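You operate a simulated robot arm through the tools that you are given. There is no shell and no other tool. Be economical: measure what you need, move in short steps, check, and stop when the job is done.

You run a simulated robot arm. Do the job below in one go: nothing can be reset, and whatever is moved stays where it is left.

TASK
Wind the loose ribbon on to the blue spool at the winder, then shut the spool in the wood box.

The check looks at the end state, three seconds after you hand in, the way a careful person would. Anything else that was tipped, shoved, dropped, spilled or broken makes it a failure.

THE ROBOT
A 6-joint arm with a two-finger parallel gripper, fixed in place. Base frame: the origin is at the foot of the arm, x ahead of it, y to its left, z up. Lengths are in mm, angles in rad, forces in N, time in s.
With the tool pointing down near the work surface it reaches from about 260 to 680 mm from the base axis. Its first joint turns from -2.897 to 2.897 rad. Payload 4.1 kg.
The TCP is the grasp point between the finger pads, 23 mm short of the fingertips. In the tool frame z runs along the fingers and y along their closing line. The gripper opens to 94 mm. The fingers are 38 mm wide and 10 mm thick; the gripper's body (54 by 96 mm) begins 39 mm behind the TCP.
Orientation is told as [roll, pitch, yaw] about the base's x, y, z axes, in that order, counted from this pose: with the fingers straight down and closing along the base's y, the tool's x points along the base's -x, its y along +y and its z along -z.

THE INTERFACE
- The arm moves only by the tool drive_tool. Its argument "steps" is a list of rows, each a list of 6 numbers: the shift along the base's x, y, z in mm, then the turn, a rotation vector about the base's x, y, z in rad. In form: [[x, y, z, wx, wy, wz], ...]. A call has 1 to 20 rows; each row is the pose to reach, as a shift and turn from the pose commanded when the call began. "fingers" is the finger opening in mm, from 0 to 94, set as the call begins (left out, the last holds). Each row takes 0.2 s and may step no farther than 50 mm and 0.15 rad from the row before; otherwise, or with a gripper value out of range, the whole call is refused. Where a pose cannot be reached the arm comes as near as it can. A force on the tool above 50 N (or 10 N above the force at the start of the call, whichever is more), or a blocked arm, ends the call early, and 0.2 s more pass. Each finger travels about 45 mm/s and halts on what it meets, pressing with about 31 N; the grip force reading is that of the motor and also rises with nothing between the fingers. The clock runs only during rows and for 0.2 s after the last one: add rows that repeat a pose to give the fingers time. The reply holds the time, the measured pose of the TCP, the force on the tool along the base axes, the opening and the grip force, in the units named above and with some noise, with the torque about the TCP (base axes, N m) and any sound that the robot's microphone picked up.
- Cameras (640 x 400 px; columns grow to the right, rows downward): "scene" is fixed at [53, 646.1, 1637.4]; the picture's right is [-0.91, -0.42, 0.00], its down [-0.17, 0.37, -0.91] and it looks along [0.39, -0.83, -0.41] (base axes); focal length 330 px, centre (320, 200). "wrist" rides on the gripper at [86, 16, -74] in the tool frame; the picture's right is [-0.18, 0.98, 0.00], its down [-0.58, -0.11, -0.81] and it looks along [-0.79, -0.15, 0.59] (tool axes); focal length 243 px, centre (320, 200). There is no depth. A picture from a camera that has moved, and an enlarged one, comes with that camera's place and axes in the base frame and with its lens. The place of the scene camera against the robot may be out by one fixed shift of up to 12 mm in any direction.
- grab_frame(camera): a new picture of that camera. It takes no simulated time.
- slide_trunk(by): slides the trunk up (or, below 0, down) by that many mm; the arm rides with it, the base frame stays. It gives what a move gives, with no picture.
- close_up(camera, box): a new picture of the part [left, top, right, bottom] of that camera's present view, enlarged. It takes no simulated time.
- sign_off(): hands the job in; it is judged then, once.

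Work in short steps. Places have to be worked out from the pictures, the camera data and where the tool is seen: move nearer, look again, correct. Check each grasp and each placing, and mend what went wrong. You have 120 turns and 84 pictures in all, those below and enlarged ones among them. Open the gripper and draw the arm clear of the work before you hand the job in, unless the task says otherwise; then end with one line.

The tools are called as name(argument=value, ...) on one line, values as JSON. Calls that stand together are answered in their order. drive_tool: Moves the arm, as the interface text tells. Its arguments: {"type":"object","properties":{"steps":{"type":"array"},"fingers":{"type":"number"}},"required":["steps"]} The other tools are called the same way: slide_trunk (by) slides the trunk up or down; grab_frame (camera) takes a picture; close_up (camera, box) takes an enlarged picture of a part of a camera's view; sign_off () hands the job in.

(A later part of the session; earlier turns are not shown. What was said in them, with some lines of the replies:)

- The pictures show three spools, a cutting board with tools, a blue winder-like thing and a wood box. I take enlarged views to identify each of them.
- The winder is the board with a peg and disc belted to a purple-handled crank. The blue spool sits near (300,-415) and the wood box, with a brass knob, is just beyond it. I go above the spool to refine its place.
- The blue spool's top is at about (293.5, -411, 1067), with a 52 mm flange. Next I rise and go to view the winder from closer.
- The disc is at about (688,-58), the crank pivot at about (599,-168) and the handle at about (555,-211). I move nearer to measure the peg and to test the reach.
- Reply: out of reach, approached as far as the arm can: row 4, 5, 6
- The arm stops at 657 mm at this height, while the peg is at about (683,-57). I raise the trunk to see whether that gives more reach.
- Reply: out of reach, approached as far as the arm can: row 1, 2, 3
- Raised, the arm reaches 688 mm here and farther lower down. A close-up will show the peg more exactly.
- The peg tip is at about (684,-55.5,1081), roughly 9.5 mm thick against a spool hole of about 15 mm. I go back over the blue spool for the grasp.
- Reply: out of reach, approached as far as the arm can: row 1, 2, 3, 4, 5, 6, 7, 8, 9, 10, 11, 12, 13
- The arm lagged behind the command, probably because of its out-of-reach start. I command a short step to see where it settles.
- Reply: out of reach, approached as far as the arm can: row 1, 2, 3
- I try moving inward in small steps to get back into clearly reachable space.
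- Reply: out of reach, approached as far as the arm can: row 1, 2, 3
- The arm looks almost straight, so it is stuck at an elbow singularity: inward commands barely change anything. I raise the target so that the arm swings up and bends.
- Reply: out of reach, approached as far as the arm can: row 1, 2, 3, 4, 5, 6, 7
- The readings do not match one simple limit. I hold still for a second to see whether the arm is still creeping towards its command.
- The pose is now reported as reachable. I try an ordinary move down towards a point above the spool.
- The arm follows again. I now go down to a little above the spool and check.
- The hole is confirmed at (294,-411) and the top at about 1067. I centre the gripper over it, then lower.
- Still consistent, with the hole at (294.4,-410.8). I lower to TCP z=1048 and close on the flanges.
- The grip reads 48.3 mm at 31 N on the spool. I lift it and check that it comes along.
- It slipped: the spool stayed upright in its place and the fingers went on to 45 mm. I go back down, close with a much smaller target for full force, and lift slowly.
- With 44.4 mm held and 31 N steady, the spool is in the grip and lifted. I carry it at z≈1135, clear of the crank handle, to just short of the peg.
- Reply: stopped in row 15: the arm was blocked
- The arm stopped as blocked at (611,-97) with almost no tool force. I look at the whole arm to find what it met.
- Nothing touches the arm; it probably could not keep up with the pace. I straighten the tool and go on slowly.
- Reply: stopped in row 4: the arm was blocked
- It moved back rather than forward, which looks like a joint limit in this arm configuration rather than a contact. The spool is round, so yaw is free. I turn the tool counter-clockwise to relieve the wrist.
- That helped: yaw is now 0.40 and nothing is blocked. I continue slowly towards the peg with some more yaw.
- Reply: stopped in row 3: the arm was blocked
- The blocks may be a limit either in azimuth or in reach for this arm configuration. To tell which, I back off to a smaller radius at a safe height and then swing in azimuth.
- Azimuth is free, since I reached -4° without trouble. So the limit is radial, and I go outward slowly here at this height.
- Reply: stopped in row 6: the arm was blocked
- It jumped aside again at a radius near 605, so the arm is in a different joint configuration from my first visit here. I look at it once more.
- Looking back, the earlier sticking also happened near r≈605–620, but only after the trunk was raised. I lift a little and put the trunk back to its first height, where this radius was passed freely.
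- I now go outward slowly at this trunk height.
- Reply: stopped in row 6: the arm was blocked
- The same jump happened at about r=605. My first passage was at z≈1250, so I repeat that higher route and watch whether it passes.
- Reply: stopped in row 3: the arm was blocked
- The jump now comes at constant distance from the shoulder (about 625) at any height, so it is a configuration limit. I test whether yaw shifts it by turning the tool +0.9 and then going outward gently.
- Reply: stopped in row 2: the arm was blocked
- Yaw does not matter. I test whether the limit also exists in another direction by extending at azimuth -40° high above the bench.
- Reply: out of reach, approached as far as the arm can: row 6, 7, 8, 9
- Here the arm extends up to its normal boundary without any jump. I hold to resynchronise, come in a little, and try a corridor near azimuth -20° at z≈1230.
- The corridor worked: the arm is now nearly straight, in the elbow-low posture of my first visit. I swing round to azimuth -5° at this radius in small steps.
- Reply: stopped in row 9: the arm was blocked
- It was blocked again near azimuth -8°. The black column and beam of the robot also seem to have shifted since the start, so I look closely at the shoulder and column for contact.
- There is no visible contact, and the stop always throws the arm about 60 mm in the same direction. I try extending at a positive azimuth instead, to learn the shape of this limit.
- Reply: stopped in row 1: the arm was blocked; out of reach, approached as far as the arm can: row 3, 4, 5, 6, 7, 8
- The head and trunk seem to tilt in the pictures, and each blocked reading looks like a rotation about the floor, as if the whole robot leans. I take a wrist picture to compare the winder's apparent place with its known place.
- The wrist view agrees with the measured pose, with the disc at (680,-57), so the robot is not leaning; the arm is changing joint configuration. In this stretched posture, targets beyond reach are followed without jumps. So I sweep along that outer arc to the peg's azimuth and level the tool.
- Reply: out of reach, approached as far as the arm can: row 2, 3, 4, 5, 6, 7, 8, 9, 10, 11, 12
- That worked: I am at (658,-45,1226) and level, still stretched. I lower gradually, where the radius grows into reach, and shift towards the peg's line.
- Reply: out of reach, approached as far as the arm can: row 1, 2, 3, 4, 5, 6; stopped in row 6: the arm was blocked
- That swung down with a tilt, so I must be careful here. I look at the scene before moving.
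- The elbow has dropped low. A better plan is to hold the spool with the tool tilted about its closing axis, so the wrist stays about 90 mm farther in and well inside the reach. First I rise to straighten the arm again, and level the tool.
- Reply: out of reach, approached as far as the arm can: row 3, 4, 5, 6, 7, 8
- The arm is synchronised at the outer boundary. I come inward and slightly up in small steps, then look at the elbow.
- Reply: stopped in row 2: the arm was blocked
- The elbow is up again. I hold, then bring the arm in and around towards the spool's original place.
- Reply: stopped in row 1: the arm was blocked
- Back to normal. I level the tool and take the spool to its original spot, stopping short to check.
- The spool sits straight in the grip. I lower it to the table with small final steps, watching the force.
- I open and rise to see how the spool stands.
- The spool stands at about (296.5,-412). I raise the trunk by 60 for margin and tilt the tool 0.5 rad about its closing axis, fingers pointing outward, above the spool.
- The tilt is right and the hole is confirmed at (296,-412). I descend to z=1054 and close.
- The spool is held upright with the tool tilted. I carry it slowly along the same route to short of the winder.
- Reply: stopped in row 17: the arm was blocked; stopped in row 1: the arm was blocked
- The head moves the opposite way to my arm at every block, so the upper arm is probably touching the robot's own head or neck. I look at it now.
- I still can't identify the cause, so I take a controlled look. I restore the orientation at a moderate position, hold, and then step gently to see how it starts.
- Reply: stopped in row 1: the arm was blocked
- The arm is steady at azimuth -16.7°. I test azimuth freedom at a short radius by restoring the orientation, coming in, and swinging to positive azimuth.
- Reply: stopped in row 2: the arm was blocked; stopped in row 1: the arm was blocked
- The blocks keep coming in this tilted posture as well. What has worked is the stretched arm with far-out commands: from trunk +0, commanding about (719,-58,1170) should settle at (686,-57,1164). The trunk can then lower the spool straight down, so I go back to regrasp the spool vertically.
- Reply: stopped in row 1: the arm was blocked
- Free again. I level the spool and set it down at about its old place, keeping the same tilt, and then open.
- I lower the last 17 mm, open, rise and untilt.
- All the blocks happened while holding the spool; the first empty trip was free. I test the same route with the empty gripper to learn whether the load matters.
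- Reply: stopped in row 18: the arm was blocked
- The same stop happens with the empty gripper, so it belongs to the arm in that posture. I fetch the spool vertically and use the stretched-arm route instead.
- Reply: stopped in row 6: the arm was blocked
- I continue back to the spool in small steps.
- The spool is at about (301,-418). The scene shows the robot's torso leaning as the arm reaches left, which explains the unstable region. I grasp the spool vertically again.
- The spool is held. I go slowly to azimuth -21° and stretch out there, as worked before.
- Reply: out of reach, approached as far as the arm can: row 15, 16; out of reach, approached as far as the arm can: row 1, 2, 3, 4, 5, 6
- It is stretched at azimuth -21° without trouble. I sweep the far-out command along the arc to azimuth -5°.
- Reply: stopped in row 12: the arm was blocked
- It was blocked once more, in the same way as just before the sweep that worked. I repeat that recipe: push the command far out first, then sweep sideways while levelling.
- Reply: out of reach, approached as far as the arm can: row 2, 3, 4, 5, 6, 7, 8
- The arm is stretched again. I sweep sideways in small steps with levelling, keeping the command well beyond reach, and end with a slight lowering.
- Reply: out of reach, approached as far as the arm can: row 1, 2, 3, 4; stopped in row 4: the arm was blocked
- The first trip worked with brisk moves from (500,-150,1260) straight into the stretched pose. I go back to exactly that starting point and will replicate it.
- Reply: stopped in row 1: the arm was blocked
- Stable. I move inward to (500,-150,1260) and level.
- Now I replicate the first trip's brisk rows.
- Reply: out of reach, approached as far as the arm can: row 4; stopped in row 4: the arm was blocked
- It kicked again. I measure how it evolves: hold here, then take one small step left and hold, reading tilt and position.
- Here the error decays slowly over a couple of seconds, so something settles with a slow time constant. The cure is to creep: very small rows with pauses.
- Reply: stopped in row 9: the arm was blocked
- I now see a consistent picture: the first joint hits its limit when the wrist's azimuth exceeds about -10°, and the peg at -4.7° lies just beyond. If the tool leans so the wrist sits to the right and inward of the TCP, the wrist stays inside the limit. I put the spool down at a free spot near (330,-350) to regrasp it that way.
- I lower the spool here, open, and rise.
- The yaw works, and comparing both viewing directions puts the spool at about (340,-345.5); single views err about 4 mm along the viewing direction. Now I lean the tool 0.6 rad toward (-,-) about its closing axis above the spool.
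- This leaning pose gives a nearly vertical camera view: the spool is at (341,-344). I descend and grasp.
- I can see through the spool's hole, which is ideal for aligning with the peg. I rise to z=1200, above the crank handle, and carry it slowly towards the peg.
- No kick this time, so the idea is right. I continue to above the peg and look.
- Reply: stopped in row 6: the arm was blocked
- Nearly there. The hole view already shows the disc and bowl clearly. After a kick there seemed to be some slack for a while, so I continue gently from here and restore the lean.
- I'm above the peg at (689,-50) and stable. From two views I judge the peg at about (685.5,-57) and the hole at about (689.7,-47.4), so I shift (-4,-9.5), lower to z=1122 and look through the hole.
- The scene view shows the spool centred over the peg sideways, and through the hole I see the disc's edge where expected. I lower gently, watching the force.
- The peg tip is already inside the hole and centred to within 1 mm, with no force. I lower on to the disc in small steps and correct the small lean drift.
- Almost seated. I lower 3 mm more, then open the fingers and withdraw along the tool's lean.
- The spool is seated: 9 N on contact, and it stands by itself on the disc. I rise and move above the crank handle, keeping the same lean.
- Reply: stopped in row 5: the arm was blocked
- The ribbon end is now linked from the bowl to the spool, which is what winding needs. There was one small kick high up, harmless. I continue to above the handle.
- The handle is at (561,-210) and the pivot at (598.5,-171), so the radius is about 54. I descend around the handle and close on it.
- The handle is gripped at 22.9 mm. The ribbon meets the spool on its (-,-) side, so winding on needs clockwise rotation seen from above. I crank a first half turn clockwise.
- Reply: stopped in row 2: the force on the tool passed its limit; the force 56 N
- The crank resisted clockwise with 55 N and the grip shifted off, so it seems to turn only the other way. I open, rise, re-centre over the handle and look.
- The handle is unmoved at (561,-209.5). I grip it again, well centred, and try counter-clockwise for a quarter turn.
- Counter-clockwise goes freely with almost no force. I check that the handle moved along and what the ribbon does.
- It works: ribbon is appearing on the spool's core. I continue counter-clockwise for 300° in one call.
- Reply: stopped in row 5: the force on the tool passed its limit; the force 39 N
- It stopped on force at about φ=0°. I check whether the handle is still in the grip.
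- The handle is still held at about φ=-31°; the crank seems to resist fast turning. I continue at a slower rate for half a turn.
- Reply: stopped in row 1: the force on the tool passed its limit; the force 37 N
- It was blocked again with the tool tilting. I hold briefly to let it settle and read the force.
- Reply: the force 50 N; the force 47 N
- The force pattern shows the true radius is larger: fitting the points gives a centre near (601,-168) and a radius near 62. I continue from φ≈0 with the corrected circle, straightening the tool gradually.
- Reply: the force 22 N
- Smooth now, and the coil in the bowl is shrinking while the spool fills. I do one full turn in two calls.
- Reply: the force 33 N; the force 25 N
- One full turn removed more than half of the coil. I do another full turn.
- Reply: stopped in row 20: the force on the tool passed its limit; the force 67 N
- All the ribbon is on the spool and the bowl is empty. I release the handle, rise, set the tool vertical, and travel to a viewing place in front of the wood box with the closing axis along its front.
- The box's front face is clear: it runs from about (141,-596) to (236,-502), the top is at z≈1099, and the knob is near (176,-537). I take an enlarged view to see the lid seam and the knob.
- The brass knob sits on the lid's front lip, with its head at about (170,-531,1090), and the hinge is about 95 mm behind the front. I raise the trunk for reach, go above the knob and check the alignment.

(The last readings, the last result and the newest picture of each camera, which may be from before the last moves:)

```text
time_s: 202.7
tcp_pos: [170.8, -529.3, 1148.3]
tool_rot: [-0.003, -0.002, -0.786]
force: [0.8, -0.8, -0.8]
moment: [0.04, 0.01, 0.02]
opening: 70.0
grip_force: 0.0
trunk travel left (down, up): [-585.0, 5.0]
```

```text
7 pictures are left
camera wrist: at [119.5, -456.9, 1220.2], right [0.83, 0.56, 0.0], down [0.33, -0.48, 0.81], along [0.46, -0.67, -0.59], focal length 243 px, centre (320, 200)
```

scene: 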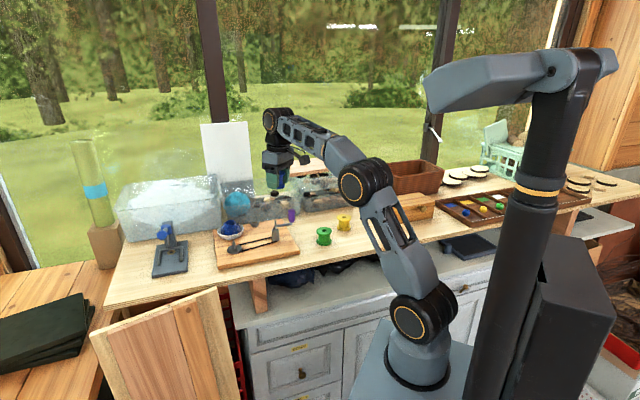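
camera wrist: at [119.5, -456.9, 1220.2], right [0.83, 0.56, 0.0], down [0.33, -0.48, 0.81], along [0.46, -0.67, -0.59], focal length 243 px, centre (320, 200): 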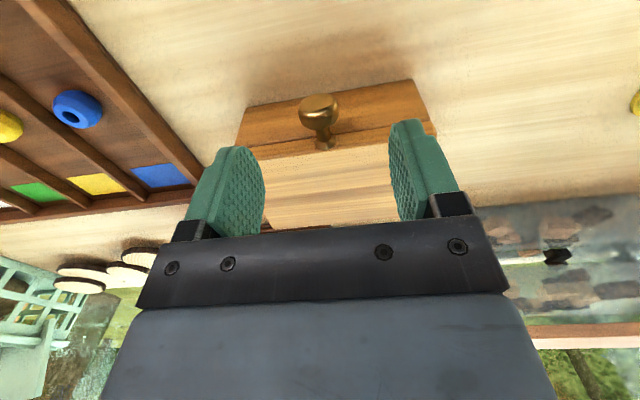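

The knob is centred under the fingers. I descend to z≈1095, close on the knob, and lift the first 25° of the arc.

drive_tool(steps=[[0, -3, -20, 0, 0, 0], [0, -3, -40, 0, 0, 0], [0, -3, -53, 0, 0, 0], [0, -3, -53, 0, 0, 0]])

drive_tool(steps=[[0, 0, 0, 0, 0, 0], [0, 0, 0, 0, 0, 0], [0, 0, 0, 0, 0, 0], [0, 0, 0, 0, 0, 0], [0, 0, 0, 0, 0, 0]], fingers=5)

drive_tool(steps=[[0.5, -0.5, 11, 0, 0, 0], [1.7, -1.7, 21, 0, 0, 0], [3.5, -3.5, 32, 0, 0, 0], [6, -6, 42, 0, 0, 0], [9.8, -9.8, 52, 0, 0, 0]])

```text
time_s: 203.7
tcp_pos: [171.0, -531.7, 1095.5]
tool_rot: [-0.005, -0.005, -0.785]
force: [0.2, -0.2, -0.6]
moment: [0.0, 0.02, 0.02]
opening: 69.9
grip_force: 0.1
trunk travel left (down, up): [-585.0, 5.0]
```

```text
time_s: 204.9
tcp_pos: [171.4, -531.6, 1096.1]
tool_rot: [-0.005, -0.002, -0.787]
force: [1.4, 2.8, -1.0]
moment: [0.08, -0.02, 0.0]
opening: 25.4
grip_force: 45.2
trunk travel left (down, up): [-585.0, 5.0]
```

```text
time_s: 206.1
tcp_pos: [181.6, -541.9, 1149.6]
tool_rot: [-0.006, -0.005, -0.785]
force: [6.1, 9.2, -6.4]
moment: [0.65, 0.55, 0.1]
opening: 25.3
grip_force: 44.4
trunk travel left (down, up): [-585.0, 5.0]
```

The lid follows the grip with low force. I continue the arc to about 105°, leaning the tool back toward the robot to stay within reach.

drive_tool(steps=[[5.5, -5.5, 13, -0.04, -0.04, 0], [12.2, -12.2, 24.9, -0.08, -0.08, 0], [19.8, -19.8, 35.6, -0.12, -0.12, 0], [28.3, -28.3, 44.8, -0.16, -0.16, 0], [37.5, -37.5, 52.6, -0.2, -0.2, 0], [47.2, -47.2, 58.6, -0.24, -0.24, 0], [57.5, -57.5, 63.1, -0.283, -0.283, 0], [68, -68, 65.6, -0.283, -0.283, 0], [78.8, -78.8, 66.3, -0.283, -0.283, 0], [89.5, -89.5, 65.2, -0.283, -0.283, 0], [100, -100, 62.3, -0.283, -0.283, 0], [106, -106, 59.5, -0.283, -0.283, 0]])

close_up(camera="scene", box=[360, 130, 480, 230])

```text
time_s: 208.7
tcp_pos: [277.9, -639.2, 1213.9]
tool_rot: [-0.011, -0.415, -0.787]
force: [-1.9, 1.1, 35.1]
moment: [0.87, 0.55, -0.04]
opening: 25.5
grip_force: 45.4
out of reach, approached as far as the arm can: row 11, 12
trunk travel left (down, up): [-585.0, 5.0]
```

```text
4.00 times, centred on (420, 180) of scene
camera zoom: at [53.0, 646.1, 1637.4], right [-0.91, -0.42, 0.0], down [-0.17, 0.37, -0.91], along [0.39, -0.83, -0.41], focal length 1318 px, centre (-80, 280)
```

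zoom: 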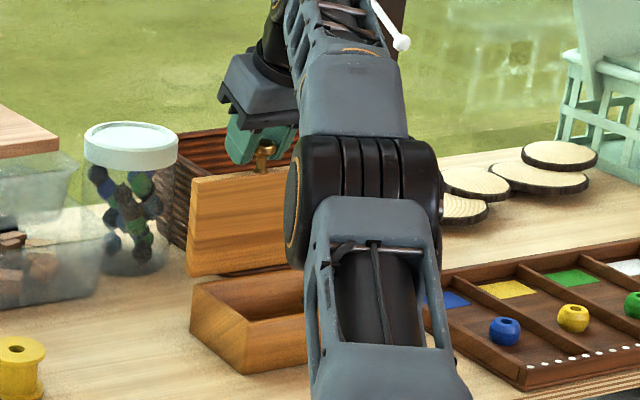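

The lid stands open past vertical. I open the fingers, withdraw along the tool axis, return the trunk, and check that the lid stays.

drive_tool(steps=[[0, 0, 0, 0, 0, 0], [0, 0, 0, 0, 0, 0], [0, 0, 0, 0, 0, 0], [0, 0, 0, 0, 0, 0], [-5, 5, 15, 0, 0, 0], [-12, 12, 35, 0, 0, 0], [-22, 22, 55, 0, 0, 0], [-40, 40, 65, 0, 0, 0], [-60, 60, 65, 0, 0, 0], [-80, 80, 65, 0, 0, 0], [-100, 100, 65, 0.05, 0.05, 0], [-120, 120, 65, 0.1, 0.1, 0], [-130, 140, 65, 0.2, 0.2, 0], [-130, 160, 65, 0.29, 0.29, 0], [-130, 160, 65, 0.29, 0.29, 0]], fingers=70)

slide_trunk(by=-60)

close_up(camera="scene", box=[360, 130, 480, 230])

```text
time_s: 211.9
tcp_pos: [150.2, -478.7, 1271.2]
tool_rot: [-0.004, 0.006, -0.787]
force: [-0.7, -0.3, -0.4]
moment: [0.0, 0.01, -0.04]
opening: 69.9
grip_force: 0.1
trunk travel left (down, up): [-585.0, 5.0]
```

```text
time_s: 212.9
tcp_pos: [151.5, -480.2, 1209.7]
tool_rot: [-0.004, 0.004, -0.784]
force: [0.1, -0.2, -0.5]
moment: [0.02, 0.01, 0.03]
opening: 69.8
grip_force: 0.1
trunk travel left (down, up): [-525.0, 65.0]
```

```text
4.00 times, centred on (420, 180) of scene
camera zoom: at [53.0, 646.1, 1637.4], right [-0.91, -0.42, 0.0], down [-0.17, 0.37, -0.91], along [0.39, -0.83, -0.41], focal length 1318 px, centre (-80, 280)
```

zoom: 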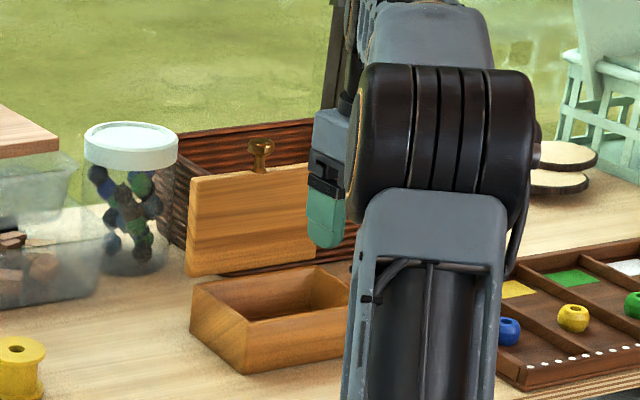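

The lid stays open. I travel back toward the winder while turning the yaw, then lean the tool (0.72 rad, further to the right this time) before the last stretch.

drive_tool(steps=[[20, 14, 2, 0, 0, -0.065], [41, 29, 5, 0, 0, -0.131], [61, 43, 5, 0, 0, -0.196], [82, 58, 5, 0, 0, -0.262], [102, 72, 5, 0, 0, -0.327], [123, 87, 5, 0, 0, -0.393], [143, 101, 5, 0, 0, -0.458], [163, 116, 5, 0, 0, -0.524], [184, 130, 5, 0, 0, -0.589], [204, 145, 5, 0, 0, -0.655], [225, 159, 5, 0, 0, -0.72], [245, 174, 5, 0, 0, -0.786], [266, 188, 5, 0, 0, -0.851], [286, 203, 5, 0, 0, -0.917], [307, 217, 5, 0, 0, -0.982], [327, 232, 5, 0, 0, -1.048], [348, 246, 5, 0, 0, -1.113], [368, 261, 5, 0, 0, -1.179], [388, 275, 5, 0, 0, -1.244], [408, 290, 5, 0, 0, -1.31]])

drive_tool(steps=[[0, 0, 0, 0, 0, 0], [0, 0, 0, 0.104, -0.06, 0], [0, 0, 0, 0.208, -0.12, 0], [0, 0, 0, 0.312, -0.18, 0], [0, 0, 0, 0.416, -0.24, 0], [0, 0, 0, 0.52, -0.3, 0], [0, 0, 0, 0.6235, -0.36, 0], [0, 0, 0, 0.6235, -0.36, 0]])

drive_tool(steps=[[12, 13, 0, 0, 0, 0], [25, 26, 0, 0, 0, 0], [37, 39, 0, 0, 0, 0], [50, 53, 0, 0, 0, 0], [62, 66, 0, 0, 0, 0], [75, 79, 0, 0, 0, 0], [87, 92, 0, 0, 0, 0], [100, 105, 0, 0, 0, 0], [112, 118, -10, 0, 0, 0], [122, 129, -25, 0, 0, 0], [122, 129, -45, 0, 0, 0], [122, 129, -45, 0, 0, 0]])

grab_frame(camera="wrist")

```text
time_s: 217.1
tcp_pos: [564.4, -181.7, 1213.5]
tool_rot: [-0.005, -0.001, -2.097]
force: [-1.3, -1.2, 0.4]
moment: [-0.02, -0.02, 0.01]
opening: 70.3
grip_force: 0.0
trunk travel left (down, up): [-525.0, 65.0]
```

```text
time_s: 218.9
tcp_pos: [558.6, -189.4, 1215.4]
tool_rot: [-0.004, 0.731, -2.096]
force: [0.2, -0.4, -1.2]
moment: [0.01, 0.02, 0.01]
opening: 69.8
grip_force: 0.0
trunk travel left (down, up): [-525.0, 65.0]
```

```text
time_s: 221.5
tcp_pos: [682.7, -57.2, 1170.6]
tool_rot: [0.0, 0.726, -2.096]
force: [-0.1, 0.0, 0.0]
moment: [0.01, 0.0, 0.03]
opening: 69.8
grip_force: 0.0
trunk travel left (down, up): [-525.0, 65.0]
```

```text
4 pictures are left
camera wrist: at [703.5, -52.5, 1282.8], right [0.78, -0.61, -0.12], down [-0.58, -0.78, 0.22], along [-0.23, -0.1, -0.97], focal length 243 px, centre (320, 200)
```

wrist: 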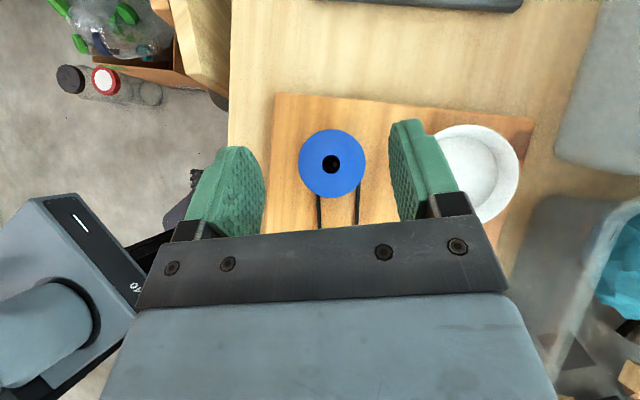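

No kick this time. The wound spool is centred at (683,-55). I descend, grip it, and lift it off the peg.

drive_tool(steps=[[0.5, 0.5, -22, 0, 0, 0], [0.5, 0.5, -44, 0, 0, 0], [0.5, 0.5, -66, 0, 0, 0], [0.5, 0.5, -82, 0, 0, 0], [0.5, 0.5, -92, 0, 0, 0], [0.5, 0.5, -92, 0, 0, 0]])

drive_tool(steps=[[0, 0, 0, 0, 0, 0], [0, 0, 0, 0, 0, 0], [0, 0, 0, 0, 0, 0], [0, 0, 0, 0, 0, 0], [0, 0, 0, 0, 0, 0]], fingers=10)

drive_tool(steps=[[0, 0, 6, 0, 0, 0], [0, 0, 14, 0, 0, 0], [0, 0, 24, 0, 0, 0], [0, 0, 36, 0, 0, 0], [0, 0, 50, 0, 0, 0], [0, 0, 70, 0, 0, 0], [0, 0, 95, 0, 0, 0], [0, 0, 120, 0, 0, 0], [0, 0, 140, 0, 0, 0], [0, 0, 140, 0, 0, 0]])

close_up(camera="scene", box=[180, 160, 310, 260])

```text
time_s: 222.9
tcp_pos: [683.1, -57.1, 1077.4]
tool_rot: [0.0, 0.725, -2.095]
force: [-0.6, -0.7, -0.2]
moment: [0.02, -0.01, 0.04]
opening: 70.2
grip_force: 0.1
trunk travel left (down, up): [-525.0, 65.0]
```

```text
time_s: 224.1
tcp_pos: [682.7, -57.0, 1078.4]
tool_rot: [-0.001, 0.726, -2.095]
force: [-0.2, 0.4, 0.5]
moment: [0.01, 0.01, -0.01]
opening: 50.4
grip_force: 31.0
trunk travel left (down, up): [-525.0, 65.0]
```

```text
time_s: 226.2
tcp_pos: [650.6, -109.1, 1229.3]
tool_rot: [0.014, 0.78, -2.095]
force: [-0.2, -0.5, 0.4]
moment: [0.02, 0.01, 0.03]
opening: 50.8
grip_force: 31.1
trunk travel left (down, up): [-525.0, 65.0]
stopped in row 10: the arm was blocked; the commanded pose is now the measured one
```

```text
4.00 times, centred on (245, 210) of scene
camera zoom: at [53.0, 646.1, 1637.4], right [-0.91, -0.42, 0.0], down [-0.17, 0.37, -0.91], along [0.39, -0.83, -0.41], focal length 1318 px, centre (620, 160)
```

zoom: 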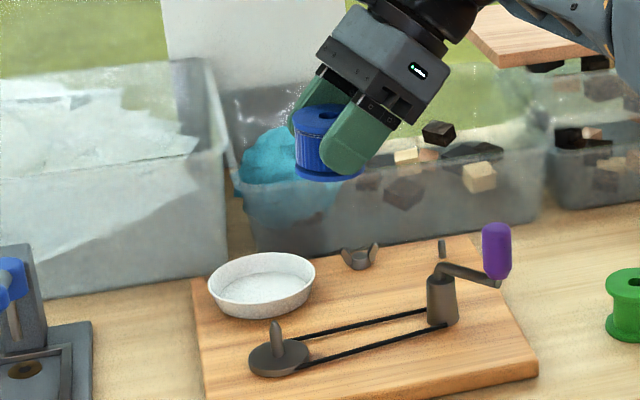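

The spool is off the winder with all its ribbon, and the winder stands untouched. For the box I want a vertical grip, so I carry the spool to the free spot on the table near (335,-350) to regrasp it there.

drive_tool(steps=[[0, 0, 0, 0, 0, 0], [-14, -10, 0, -0.01, 0.006, 0], [-32, -24, 0, -0.025, 0.014, 0], [-50, -38, 0, -0.047, 0.027, 0], [-70, -53, 0, -0.047, 0.027, 0], [-90, -68, 0, -0.047, 0.027, 0], [-110, -84, 0, -0.047, 0.027, 0], [-130, -99, 0, -0.047, 0.027, 0], [-150, -114, 0, -0.047, 0.027, 0], [-170, -130, 0, -0.047, 0.027, 0], [-190, -145, 0, -0.047, 0.027, 0], [-210, -160, -5, -0.047, 0.027, 0], [-230, -176, -15, -0.047, 0.027, 0], [-250, -191, -30, -0.047, 0.027, 0], [-270, -206, -45, -0.047, 0.027, 0], [-290, -222, -65, -0.047, 0.027, 0], [-310, -238, -85, -0.047, 0.027, 0], [-318, -244, -105, -0.047, 0.027, 0], [-318, -244, -115, -0.047, 0.027, 0], [-318, -244, -115, -0.047, 0.027, 0]])

```text
time_s: 230.3
tcp_pos: [336.8, -345.9, 1109.0]
tool_rot: [0.005, 0.714, -2.094]
force: [0.3, -1.0, 0.1]
moment: [0.01, 0.04, 0.03]
opening: 50.3
grip_force: 30.6
trunk travel left (down, up): [-525.0, 65.0]
```

I lower it to the table, open, rise, set the tool vertical, and turn the yaw to match the box.

drive_tool(steps=[[0, 0, -18, 0.01, -0.006, 0], [0, 0, -36, 0.01, -0.006, 0], [0, 0, -47, 0.01, -0.006, 0], [0, 0, -52, 0.01, -0.006, 0], [0, 0, -54, 0.01, -0.006, 0], [0, 0, -54.5, 0.01, -0.006, 0], [0, 0, -54.5, 0.01, -0.006, 0]])

drive_tool(steps=[[0, 0, 0, 0, 0, 0], [0, 0, 0, 0, 0, 0], [0, 0, 0, 0, 0, 0], [0, 0, 25, 0, 0, 0], [0, 0, 55, 0, 0, 0], [0, 0, 90, 0, 0, 0], [0, 0, 90, -0.105, 0.06, 0], [0, 0, 90, -0.21, 0.121, 0], [0, 0, 90, -0.315, 0.182, 0], [0, 0, 90, -0.42, 0.242, 0], [0, 0, 90, -0.525, 0.303, 0], [0, 0, 90, -0.629, 0.363, 0], [0, 0, 90, -0.629, 0.363, 0]], fingers=80)

drive_tool(steps=[[0, 0, 0, 0, 0, 0.09], [0, 0, 0, 0, 0, 0.18], [0, 0, 0, 0, 0, 0.27], [0, 0, 0, 0, 0, 0.36], [0, 0, 0, 0, 0, 0.45], [0, 0, 0, 0, 0, 0.54], [0, 0, 0, 0, 0, 0.63], [0, 0, 0, 0, 0, 0.72], [0, 0, 0, 0, 0, 0.81], [0, 0, 0, 0, 0, 0.9], [0, 0, 0, 0, 0, 0.99], [0, 0, 0, 0, 0, 1.08], [0, 0, 0, 0, 0, 1.17], [0, 0, 0, 0, 0, 1.26], [0, 0, 0, 0, 0, 1.31], [0, 0, 0, 0, 0, 1.31]])

grab_frame(camera="wrist")

```text
time_s: 231.9
tcp_pos: [337.4, -345.8, 1054.0]
tool_rot: [0.005, 0.728, -2.092]
force: [-0.3, 1.2, -0.3]
moment: [-0.01, 0.0, 0.01]
opening: 50.7
grip_force: 31.4
trunk travel left (down, up): [-525.0, 65.0]
```

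```text
time_s: 234.8
tcp_pos: [339.8, -344.3, 1145.8]
tool_rot: [0.004, 0.0, -2.094]
force: [-0.1, -0.5, 0.7]
moment: [0.02, 0.0, -0.02]
opening: 79.8
grip_force: 0.0
trunk travel left (down, up): [-525.0, 65.0]
```

```text
time_s: 238.2
tcp_pos: [338.4, -344.1, 1144.5]
tool_rot: [0.004, -0.001, -0.784]
force: [0.3, 0.0, 0.5]
moment: [-0.02, 0.01, 0.01]
opening: 80.0
grip_force: 0.0
trunk travel left (down, up): [-525.0, 65.0]
```

```text
2 pictures are left
camera wrist: at [286.2, -272.7, 1217.6], right [0.82, 0.57, 0.0], down [0.33, -0.49, 0.81], along [0.46, -0.66, -0.59], focal length 243 px, centre (320, 200)
```

wrist: 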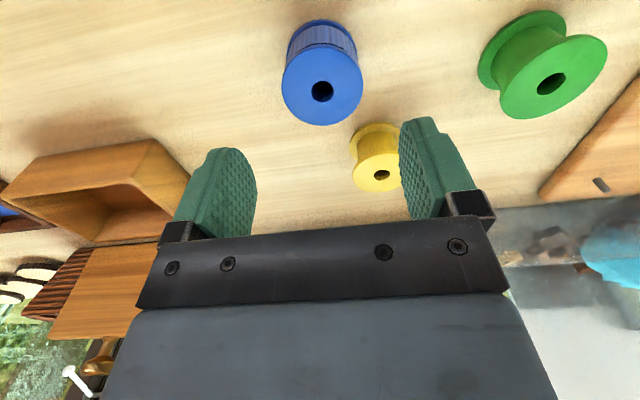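

The spool stands wound at (338,-344), right under the fingers. I grasp it vertically, lift it and carry it to above the open box.

drive_tool(steps=[[0, 0, -25, 0, 0, 0], [0, 0, -50, 0, 0, 0], [0, 0, -75, 0, 0, 0], [0, 0, -90, 0, 0, 0], [0, 0, -96, 0, 0, 0], [0, 0, -96, 0, 0, 0]])

drive_tool(steps=[[0, 0, 0, 0, 0, 0], [0, 0, 0, 0, 0, 0], [0, 0, 0, 0, 0, 0], [0, 0, 0, 0, 0, 0], [0, 0, 0, 0, 0, 0], [0, 0, 8, 0, 0, 0], [0, 0, 30, 0, 0, 0], [0, 0, 60, 0, 0, 0], [0, 0, 90, 0, 0, 0], [0, 0, 112, 0, 0, 0], [0, 0, 112, 0, 0, 0]], fingers=10)

drive_tool(steps=[[-9, -18, 0, 0, 0, 0], [-18, -38, 0, 0, 0, 0], [-28, -58, 0, 0, 0, 0], [-38, -78, 0, 0, 0, 0], [-47, -98, 0, 0, 0, 0], [-57, -119, 0, 0, 0, 0], [-67, -140, 0, 0, 0, 0], [-76, -160, 0, 0, 0, 0], [-86, -181, 0, 0, 0, 0], [-95, -201, 0, 0, 0, 0], [-105, -221, 0, 0, 0, 0], [-112, -236, 0, 0, 0, 0], [-114, -241, 0, 0, 0, 0], [-114, -241, 0, 0, 0, 0]])

close_up(camera="scene", box=[370, 140, 470, 230])

```text
time_s: 239.6
tcp_pos: [338.4, -343.7, 1047.3]
tool_rot: [0.005, -0.001, -0.785]
force: [-0.3, 0.1, 0.2]
moment: [0.0, 0.0, 0.0]
opening: 79.9
grip_force: 0.1
trunk travel left (down, up): [-525.0, 65.0]
```

```text
time_s: 241.9
tcp_pos: [338.2, -345.5, 1161.3]
tool_rot: [0.004, 0.0, -0.783]
force: [-0.1, 0.6, -0.2]
moment: [0.03, -0.03, 0.01]
opening: 50.3
grip_force: 30.8
trunk travel left (down, up): [-525.0, 65.0]
```

```text
time_s: 244.9
tcp_pos: [222.4, -585.9, 1160.5]
tool_rot: [0.006, 0.002, -0.784]
force: [0.0, -0.7, -0.2]
moment: [0.01, -0.03, 0.0]
opening: 50.4
grip_force: 31.3
out of reach, approached as far as the arm can: row 13, 14
trunk travel left (down, up): [-525.0, 65.0]
```

```text
4.44 times, centred on (420, 185) of scene
camera zoom: at [53.0, 646.1, 1637.4], right [-0.91, -0.42, 0.0], down [-0.17, 0.37, -0.91], along [0.39, -0.83, -0.41], focal length 1464 px, centre (-124, 267)
```

zoom: 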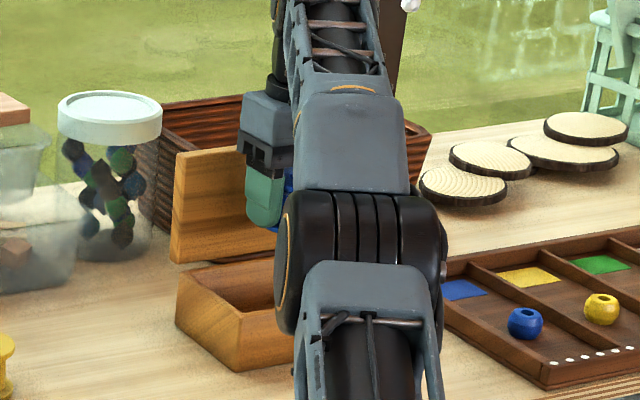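

The spool is over the box centre. I lower it with the trunk only, so the arm keeps its shape, in two stages while watching the force.

slide_trunk(by=-72)

slide_trunk(by=-28)

```text
time_s: 246.1
tcp_pos: [224.0, -586.3, 1087.0]
tool_rot: [0.005, 0.0, -0.785]
force: [0.6, 0.0, -0.2]
moment: [0.03, -0.01, 0.01]
opening: 50.4
grip_force: 30.5
trunk travel left (down, up): [-453.0, 137.0]
```

```text
time_s: 246.8
tcp_pos: [222.9, -585.8, 1058.9]
tool_rot: [0.005, 0.0, -0.784]
force: [-0.2, 0.8, 0.2]
moment: [0.01, -0.02, -0.01]
opening: 50.5
grip_force: 30.9
trunk travel left (down, up): [-425.0, 165.0]
```

No contact yet, so the spool is about 3 mm above the floor. I lower 3 mm more, open within the box walls, and raise the trunk straight up.

slide_trunk(by=-3)

drive_tool(steps=[[0, 0, 0, 0, 0, 0], [0, 0, 0, 0, 0, 0], [0, 0, 0, 0, 0, 0]], fingers=70)

slide_trunk(by=163)

```text
time_s: 247.3
tcp_pos: [223.6, -585.5, 1057.3]
tool_rot: [0.005, 0.0, -0.785]
force: [0.1, 0.2, 0.0]
moment: [-0.02, -0.01, 0.0]
opening: 50.6
grip_force: 30.5
trunk travel left (down, up): [-422.0, 168.0]
```

```text
time_s: 248.1
tcp_pos: [224.9, -586.0, 1056.2]
tool_rot: [0.005, 0.0, -0.784]
force: [-1.0, -0.2, 0.3]
moment: [0.02, -0.01, 0.02]
opening: 70.0
grip_force: 0.0
trunk travel left (down, up): [-422.0, 168.0]
```

```text
time_s: 250.0
tcp_pos: [223.3, -585.6, 1219.8]
tool_rot: [0.004, 0.001, -0.783]
force: [-0.7, 0.4, -0.7]
moment: [-0.02, 0.0, 0.02]
opening: 70.1
grip_force: 0.1
trunk travel left (down, up): [-585.0, 5.0]
```

The spool is released in the box. I rise and draw back, lean the tool as before, and approach the knob of the open lid by reversing my earlier withdrawal.

drive_tool(steps=[[-8, 8, 12, 0, 0, 0], [-16, 18, 28, 0, 0, 0], [-25, 28, 42, 0, 0, 0], [-33, 36, 55, 0, 0, 0], [-33, 36, 55, -0.07, -0.07, 0], [-33, 36, 55, -0.14, -0.14, 0], [-33, 36, 55, -0.21, -0.21, 0], [-33, 36, 55, -0.287, -0.287, 0], [-33, 36, 55, -0.287, -0.287, 0]])

drive_tool(steps=[[14, -14, 0, 0, 0, 0], [28, -28, 0, 0, 0, 0], [42, -42, 0, 0, 0, 0], [56, -56, 0, 0, 0, 0], [66, -67, -3, 0, 0, 0], [66, -67, -3, 0, 0, 0]])

```text
time_s: 252.0
tcp_pos: [189.6, -546.6, 1273.8]
tool_rot: [0.003, -0.408, -0.782]
force: [-0.2, 0.8, 0.4]
moment: [0.01, 0.0, 0.03]
opening: 70.3
grip_force: 0.1
trunk travel left (down, up): [-585.0, 5.0]
```

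```text
time_s: 253.4
tcp_pos: [257.2, -615.2, 1271.0]
tool_rot: [0.004, -0.405, -0.785]
force: [-0.1, -0.9, 0.3]
moment: [-0.01, -0.01, 0.01]
opening: 69.7
grip_force: 0.0
trunk travel left (down, up): [-585.0, 5.0]
```

On track. I go down around the knob and close.

drive_tool(steps=[[6, -7, -15, 0, 0, 0], [11, -13, -30, 0, 0, 0], [16, -18, -45, 0, 0, 0], [19.5, -22.5, -56, 0, 0, 0], [19.5, -22.5, -56, 0, 0, 0]])

drive_tool(steps=[[0, 0, 0, 0, 0, 0], [0, 0, 0, 0, 0, 0], [0, 0, 0, 0, 0, 0], [0, 0, 0, 0, 0, 0], [0, 0, 0, 0, 0, 0]], fingers=5)

```text
time_s: 254.6
tcp_pos: [276.8, -638.7, 1214.1]
tool_rot: [0.003, -0.407, -0.783]
force: [-0.5, 0.3, -0.2]
moment: [0.03, 0.02, 0.01]
opening: 70.1
grip_force: 0.0
trunk travel left (down, up): [-585.0, 5.0]
```

```text
time_s: 255.8
tcp_pos: [276.8, -638.2, 1214.1]
tool_rot: [0.004, -0.405, -0.784]
force: [4.5, 5.2, -2.5]
moment: [-0.02, 0.13, 0.1]
opening: 25.5
grip_force: 45.1
trunk travel left (down, up): [-585.0, 5.0]
```

The knob is held again at 25.5 mm. I close the lid along the reversed arc, bringing the tool upright on the way.

drive_tool(steps=[[-9.5, 9.5, 1.5, 0, 0, 0], [-20.3, 20.3, 2.1, 0, 0, 0], [-31, 31, 0.8, 0.03, 0.03, 0], [-41.4, 41.4, -2.2, 0.07, 0.07, 0], [-51.6, 51.6, -7.1, 0.11, 0.11, 0], [-61.2, 61.2, -13.6, 0.15, 0.15, 0], [-70.2, 70.2, -21.8, 0.19, 0.19, 0], [-78.5, 78.5, -31.6, 0.23, 0.23, 0], [-85.8, 85.8, -42.6, 0.26, 0.26, 0], [-92.2, 92.2, -54.8, 0.287, 0.287, 0], [-97.4, 97.4, -68, 0.287, 0.287, 0], [-101.5, 101.5, -82, 0.287, 0.287, 0], [-104.4, 104.4, -96.7, 0.287, 0.287, 0], [-105.6, 105.6, -107.4, 0.287, 0.287, 0], [-106, 106, -115, 0.287, 0.287, 0], [-106, 106, -118, 0.287, 0.287, 0], [-106, 106, -118, 0.287, 0.287, 0]])

```text
time_s: 259.4
tcp_pos: [167.4, -529.4, 1098.6]
tool_rot: [0.004, -0.001, -0.784]
force: [-5.5, 6.1, 9.8]
moment: [-0.87, -0.83, -0.07]
opening: 25.4
grip_force: 45.3
trunk travel left (down, up): [-585.0, 5.0]
```

The lid seems shut, with light contact force at the closed height. I open, withdraw upward and back, and use my last picture to check.

drive_tool(steps=[[0, 0, 0, 0, 0, 0], [0, 0, 0, 0, 0, 0], [0, 0, 0, 0, 0, 0], [0, 0, 0, 0, 0, 0], [0, 0, 20, 0, 0, 0], [0, 0, 45, 0, 0, 0], [0, 0, 75, 0, 0, 0], [0, 5, 105, 0, 0, 0], [0, 25, 130, 0, 0, 0], [5, 50, 150, 0, 0, 0], [15, 75, 160, 0, 0, 0], [30, 100, 160, 0, 0, 0], [45, 125, 160, 0, 0, 0], [65, 145, 160, 0, 0, 0], [90, 165, 160, 0, 0, 0], [115, 180, 160, 0, 0, 0], [135, 190, 160, 0, 0, 0], [150, 200, 160, 0, 0, 0], [150, 200, 160, 0, 0, 0]], fingers=70)

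close_up(camera="scene", box=[300, 130, 480, 250])

```text
time_s: 263.4
tcp_pos: [321.6, -330.7, 1257.2]
tool_rot: [0.004, -0.001, -0.783]
force: [-0.1, 1.0, -0.8]
moment: [-0.02, 0.01, -0.02]
opening: 70.1
grip_force: 0.0
trunk travel left (down, up): [-585.0, 5.0]
```

```text
3.33 times, centred on (390, 190) of scene
camera zoom: at [53.0, 646.1, 1637.4], right [-0.91, -0.42, 0.0], down [-0.17, 0.37, -0.91], along [0.39, -0.83, -0.41], focal length 1098 px, centre (87, 233)
```

zoom: 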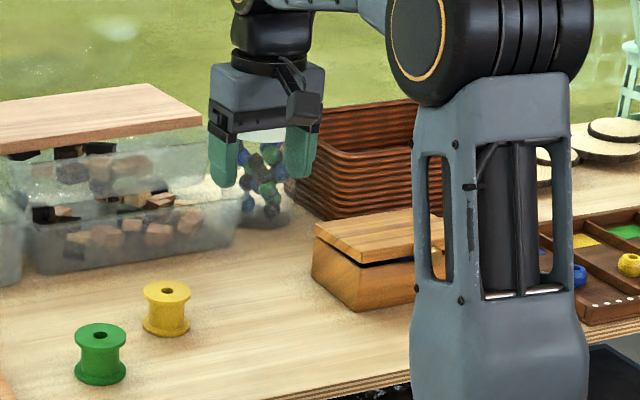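

A small gap remains at the lid's front, so it isn't quite shut. With closed fingers I go above the lid's front edge and press down gently, reading where it meets resistance.

drive_tool(steps=[[-10, -20, 0, 0, 0, 0], [-20, -40, 0, 0, 0, 0], [-30, -60, 0, 0, 0, 0], [-40, -80, 0, 0, 0, 0], [-50, -100, 0, 0, 0, 0], [-60, -120, 0, 0, 0, 0], [-70, -140, 0, 0, 0, 0], [-80, -160, 0, 0, 0, 0], [-90, -180, -10, 0, 0, 0], [-100, -200, -25, 0, 0, 0], [-110, -220, -45, 0, 0, 0], [-116.6, -235, -70, 0, 0, 0], [-116.6, -235, -90, 0, 0, 0], [-116.6, -235, -105, 0, 0, 0], [-116.6, -235, -105, 0, 0, 0]], fingers=0)

drive_tool(steps=[[0, 0, -6, 0, 0, 0], [0, 0, -12, 0, 0, 0], [0, 0, -17, 0, 0, 0], [0, 0, -21, 0, 0, 0], [0, 0, -25, 0, 0, 0], [0, 0, -28, 0, 0, 0], [0, 0, -31, 0, 0, 0], [0, 0, -33, 0, 0, 0]])

```text
time_s: 266.6
tcp_pos: [203.1, -567.4, 1151.2]
tool_rot: [0.002, 0.002, -0.785]
force: [-0.1, 0.1, 0.4]
moment: [-0.01, 0.0, 0.04]
opening: 0.4
grip_force: 31.1
trunk travel left (down, up): [-585.0, 5.0]
```

```text
time_s: 268.4
tcp_pos: [203.2, -565.1, 1119.0]
tool_rot: [0.005, -0.001, -0.784]
force: [0.4, 0.0, 0.1]
moment: [-0.01, 0.0, 0.04]
opening: 0.1
grip_force: 31.5
trunk travel left (down, up): [-585.0, 5.0]
```

No contact yet at tip height 1096. I go on down in small steps until I feel the lid.

drive_tool(steps=[[0, 0, -1.5, 0, 0, 0], [0, 0, -3, 0, 0, 0], [0, 0, -4.5, 0, 0, 0], [0, 0, -6, 0, 0, 0], [0, 0, -7.5, 0, 0, 0]])

drive_tool(steps=[[0, 0, -1.5, 0, 0, 0], [0, 0, -3, 0, 0, 0], [0, 0, -4.5, 0, 0, 0], [0, 0, -6, 0, 0, 0]])

```text
time_s: 269.6
tcp_pos: [203.4, -565.5, 1116.0]
tool_rot: [-0.003, -0.012, -0.785]
force: [5.7, -9.6, 35.6]
moment: [-0.49, -0.41, -0.09]
opening: 0.0
grip_force: 31.1
trunk travel left (down, up): [-585.0, 5.0]
```

```text
time_s: 270.3
tcp_pos: [202.8, -564.7, 1115.3]
tool_rot: [-0.018, -0.027, -0.782]
force: [-9.7, 0.8, 51.2]
moment: [0.73, 0.77, 0.67]
opening: 0.1
grip_force: 31.3
trunk travel left (down, up): [-585.0, 5.0]
stopped in row 3: the force on the tool passed its limit (the readings are from after the stop); the commanded pose is now the measured one
```

The lid is now firm at tip height about 1092.5. To tell whether it is level, and so fully shut, I probe its top nearer the hinge for comparison.

drive_tool(steps=[[0, 0, 8, 0.01, 0.015, 0], [0, 0, 20, 0.018, 0.027, 0], [12, -12, 20, 0.018, 0.027, 0], [24, -24, 20, 0.018, 0.027, 0], [35, -35, 20, 0.018, 0.027, 0], [35, -35, 20, 0.018, 0.027, 0], [35, -35, 10, 0.018, 0.027, 0], [35, -35, 4, 0.018, 0.027, 0]])

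drive_tool(steps=[[0, 0, -1.5, 0, 0, 0], [0, 0, -3, 0, 0, 0], [0, 0, -4.5, 0, 0, 0], [0, 0, -6, 0, 0, 0], [0, 0, -7.5, 0, 0, 0]])

```text
time_s: 272.1
tcp_pos: [239.1, -604.2, 1117.5]
tool_rot: [-0.017, 0.003, -0.783]
force: [4.8, -9.9, 34.9]
moment: [-0.61, -0.61, -0.06]
opening: 0.0
grip_force: 30.6
trunk travel left (down, up): [-585.0, 5.0]
```

```text
time_s: 272.7
tcp_pos: [238.6, -604.5, 1117.8]
tool_rot: [-0.031, -0.013, -0.784]
force: [-6.3, 0.7, 45.1]
moment: [0.63, 0.52, 0.54]
opening: 0.1
grip_force: 30.9
trunk travel left (down, up): [-585.0, 5.0]
stopped in row 2: the force on the tool passed its limit (the readings are from after the stop); the commanded pose is now the measured one
```

The back of the lid meets the tip at the same height or slightly higher than the front, so the lid is level and shut. I withdraw upward and clear of the bench items.

drive_tool(steps=[[0, 0, 8, 0, 0, 0], [0, 0, 25, 0.015, 0.006, 0], [0, 0, 50, 0.03, 0.012, 0], [0, 5, 80, 0.03, 0.012, 0], [-5, 25, 105, 0.03, 0.012, 0], [-5, 50, 125, 0.03, 0.012, 0], [0, 75, 140, 0.03, 0.012, 0], [5, 100, 140, 0.03, 0.012, 0], [10, 125, 140, 0.03, 0.012, 0], [15, 150, 140, 0.03, 0.012, 0], [20, 175, 140, 0.03, 0.012, 0], [25, 200, 140, 0.03, 0.012, 0], [30, 225, 140, 0.03, 0.012, 0], [35, 250, 140, 0.03, 0.012, 0], [35, 270, 140, 0.03, 0.012, 0], [35, 270, 140, 0.03, 0.012, 0]], fingers=70)

```text
time_s: 276.1
tcp_pos: [332.6, -517.4, 1264.9]
tool_rot: [-0.005, 0.032, -0.786]
force: [0.3, 0.4, 0.6]
moment: [-0.01, -0.02, -0.06]
opening: 69.9
grip_force: 0.0
out of reach, approached as far as the arm can: row 3, 4, 6, 7, 8, 9, 10, 11, 12, 13, 14, 15, 16
trunk travel left (down, up): [-585.0, 5.0]
```

The arm is clear, high above the bench with the gripper open. I hold once to make sure it is at rest.

drive_tool(steps=[[0, 0, 0, 0, 0, 0], [0, 0, 0, 0, 0, 0], [0, 0, 0, 0, 0, 0], [0, 0, 0, 0, 0, 0]])

```text
time_s: 277.1
tcp_pos: [331.3, -517.3, 1264.5]
tool_rot: [-0.005, 0.032, -0.784]
force: [-0.3, -0.1, -1.5]
moment: [0.0, 0.0, 0.03]
opening: 70.0
grip_force: 0.0
trunk travel left (down, up): [-585.0, 5.0]
5 turns are left
```

The arm is at rest, open and clear, so I hand the job in.

sign_off()

```text
The job is handed in.
```

The ribbon is wound on to the blue spool and the spool is in the wood box with its lid shut. My last picture still showed a gap at the lid's front, so I pressed it down and could check it only by touch: the top felt firm and level.
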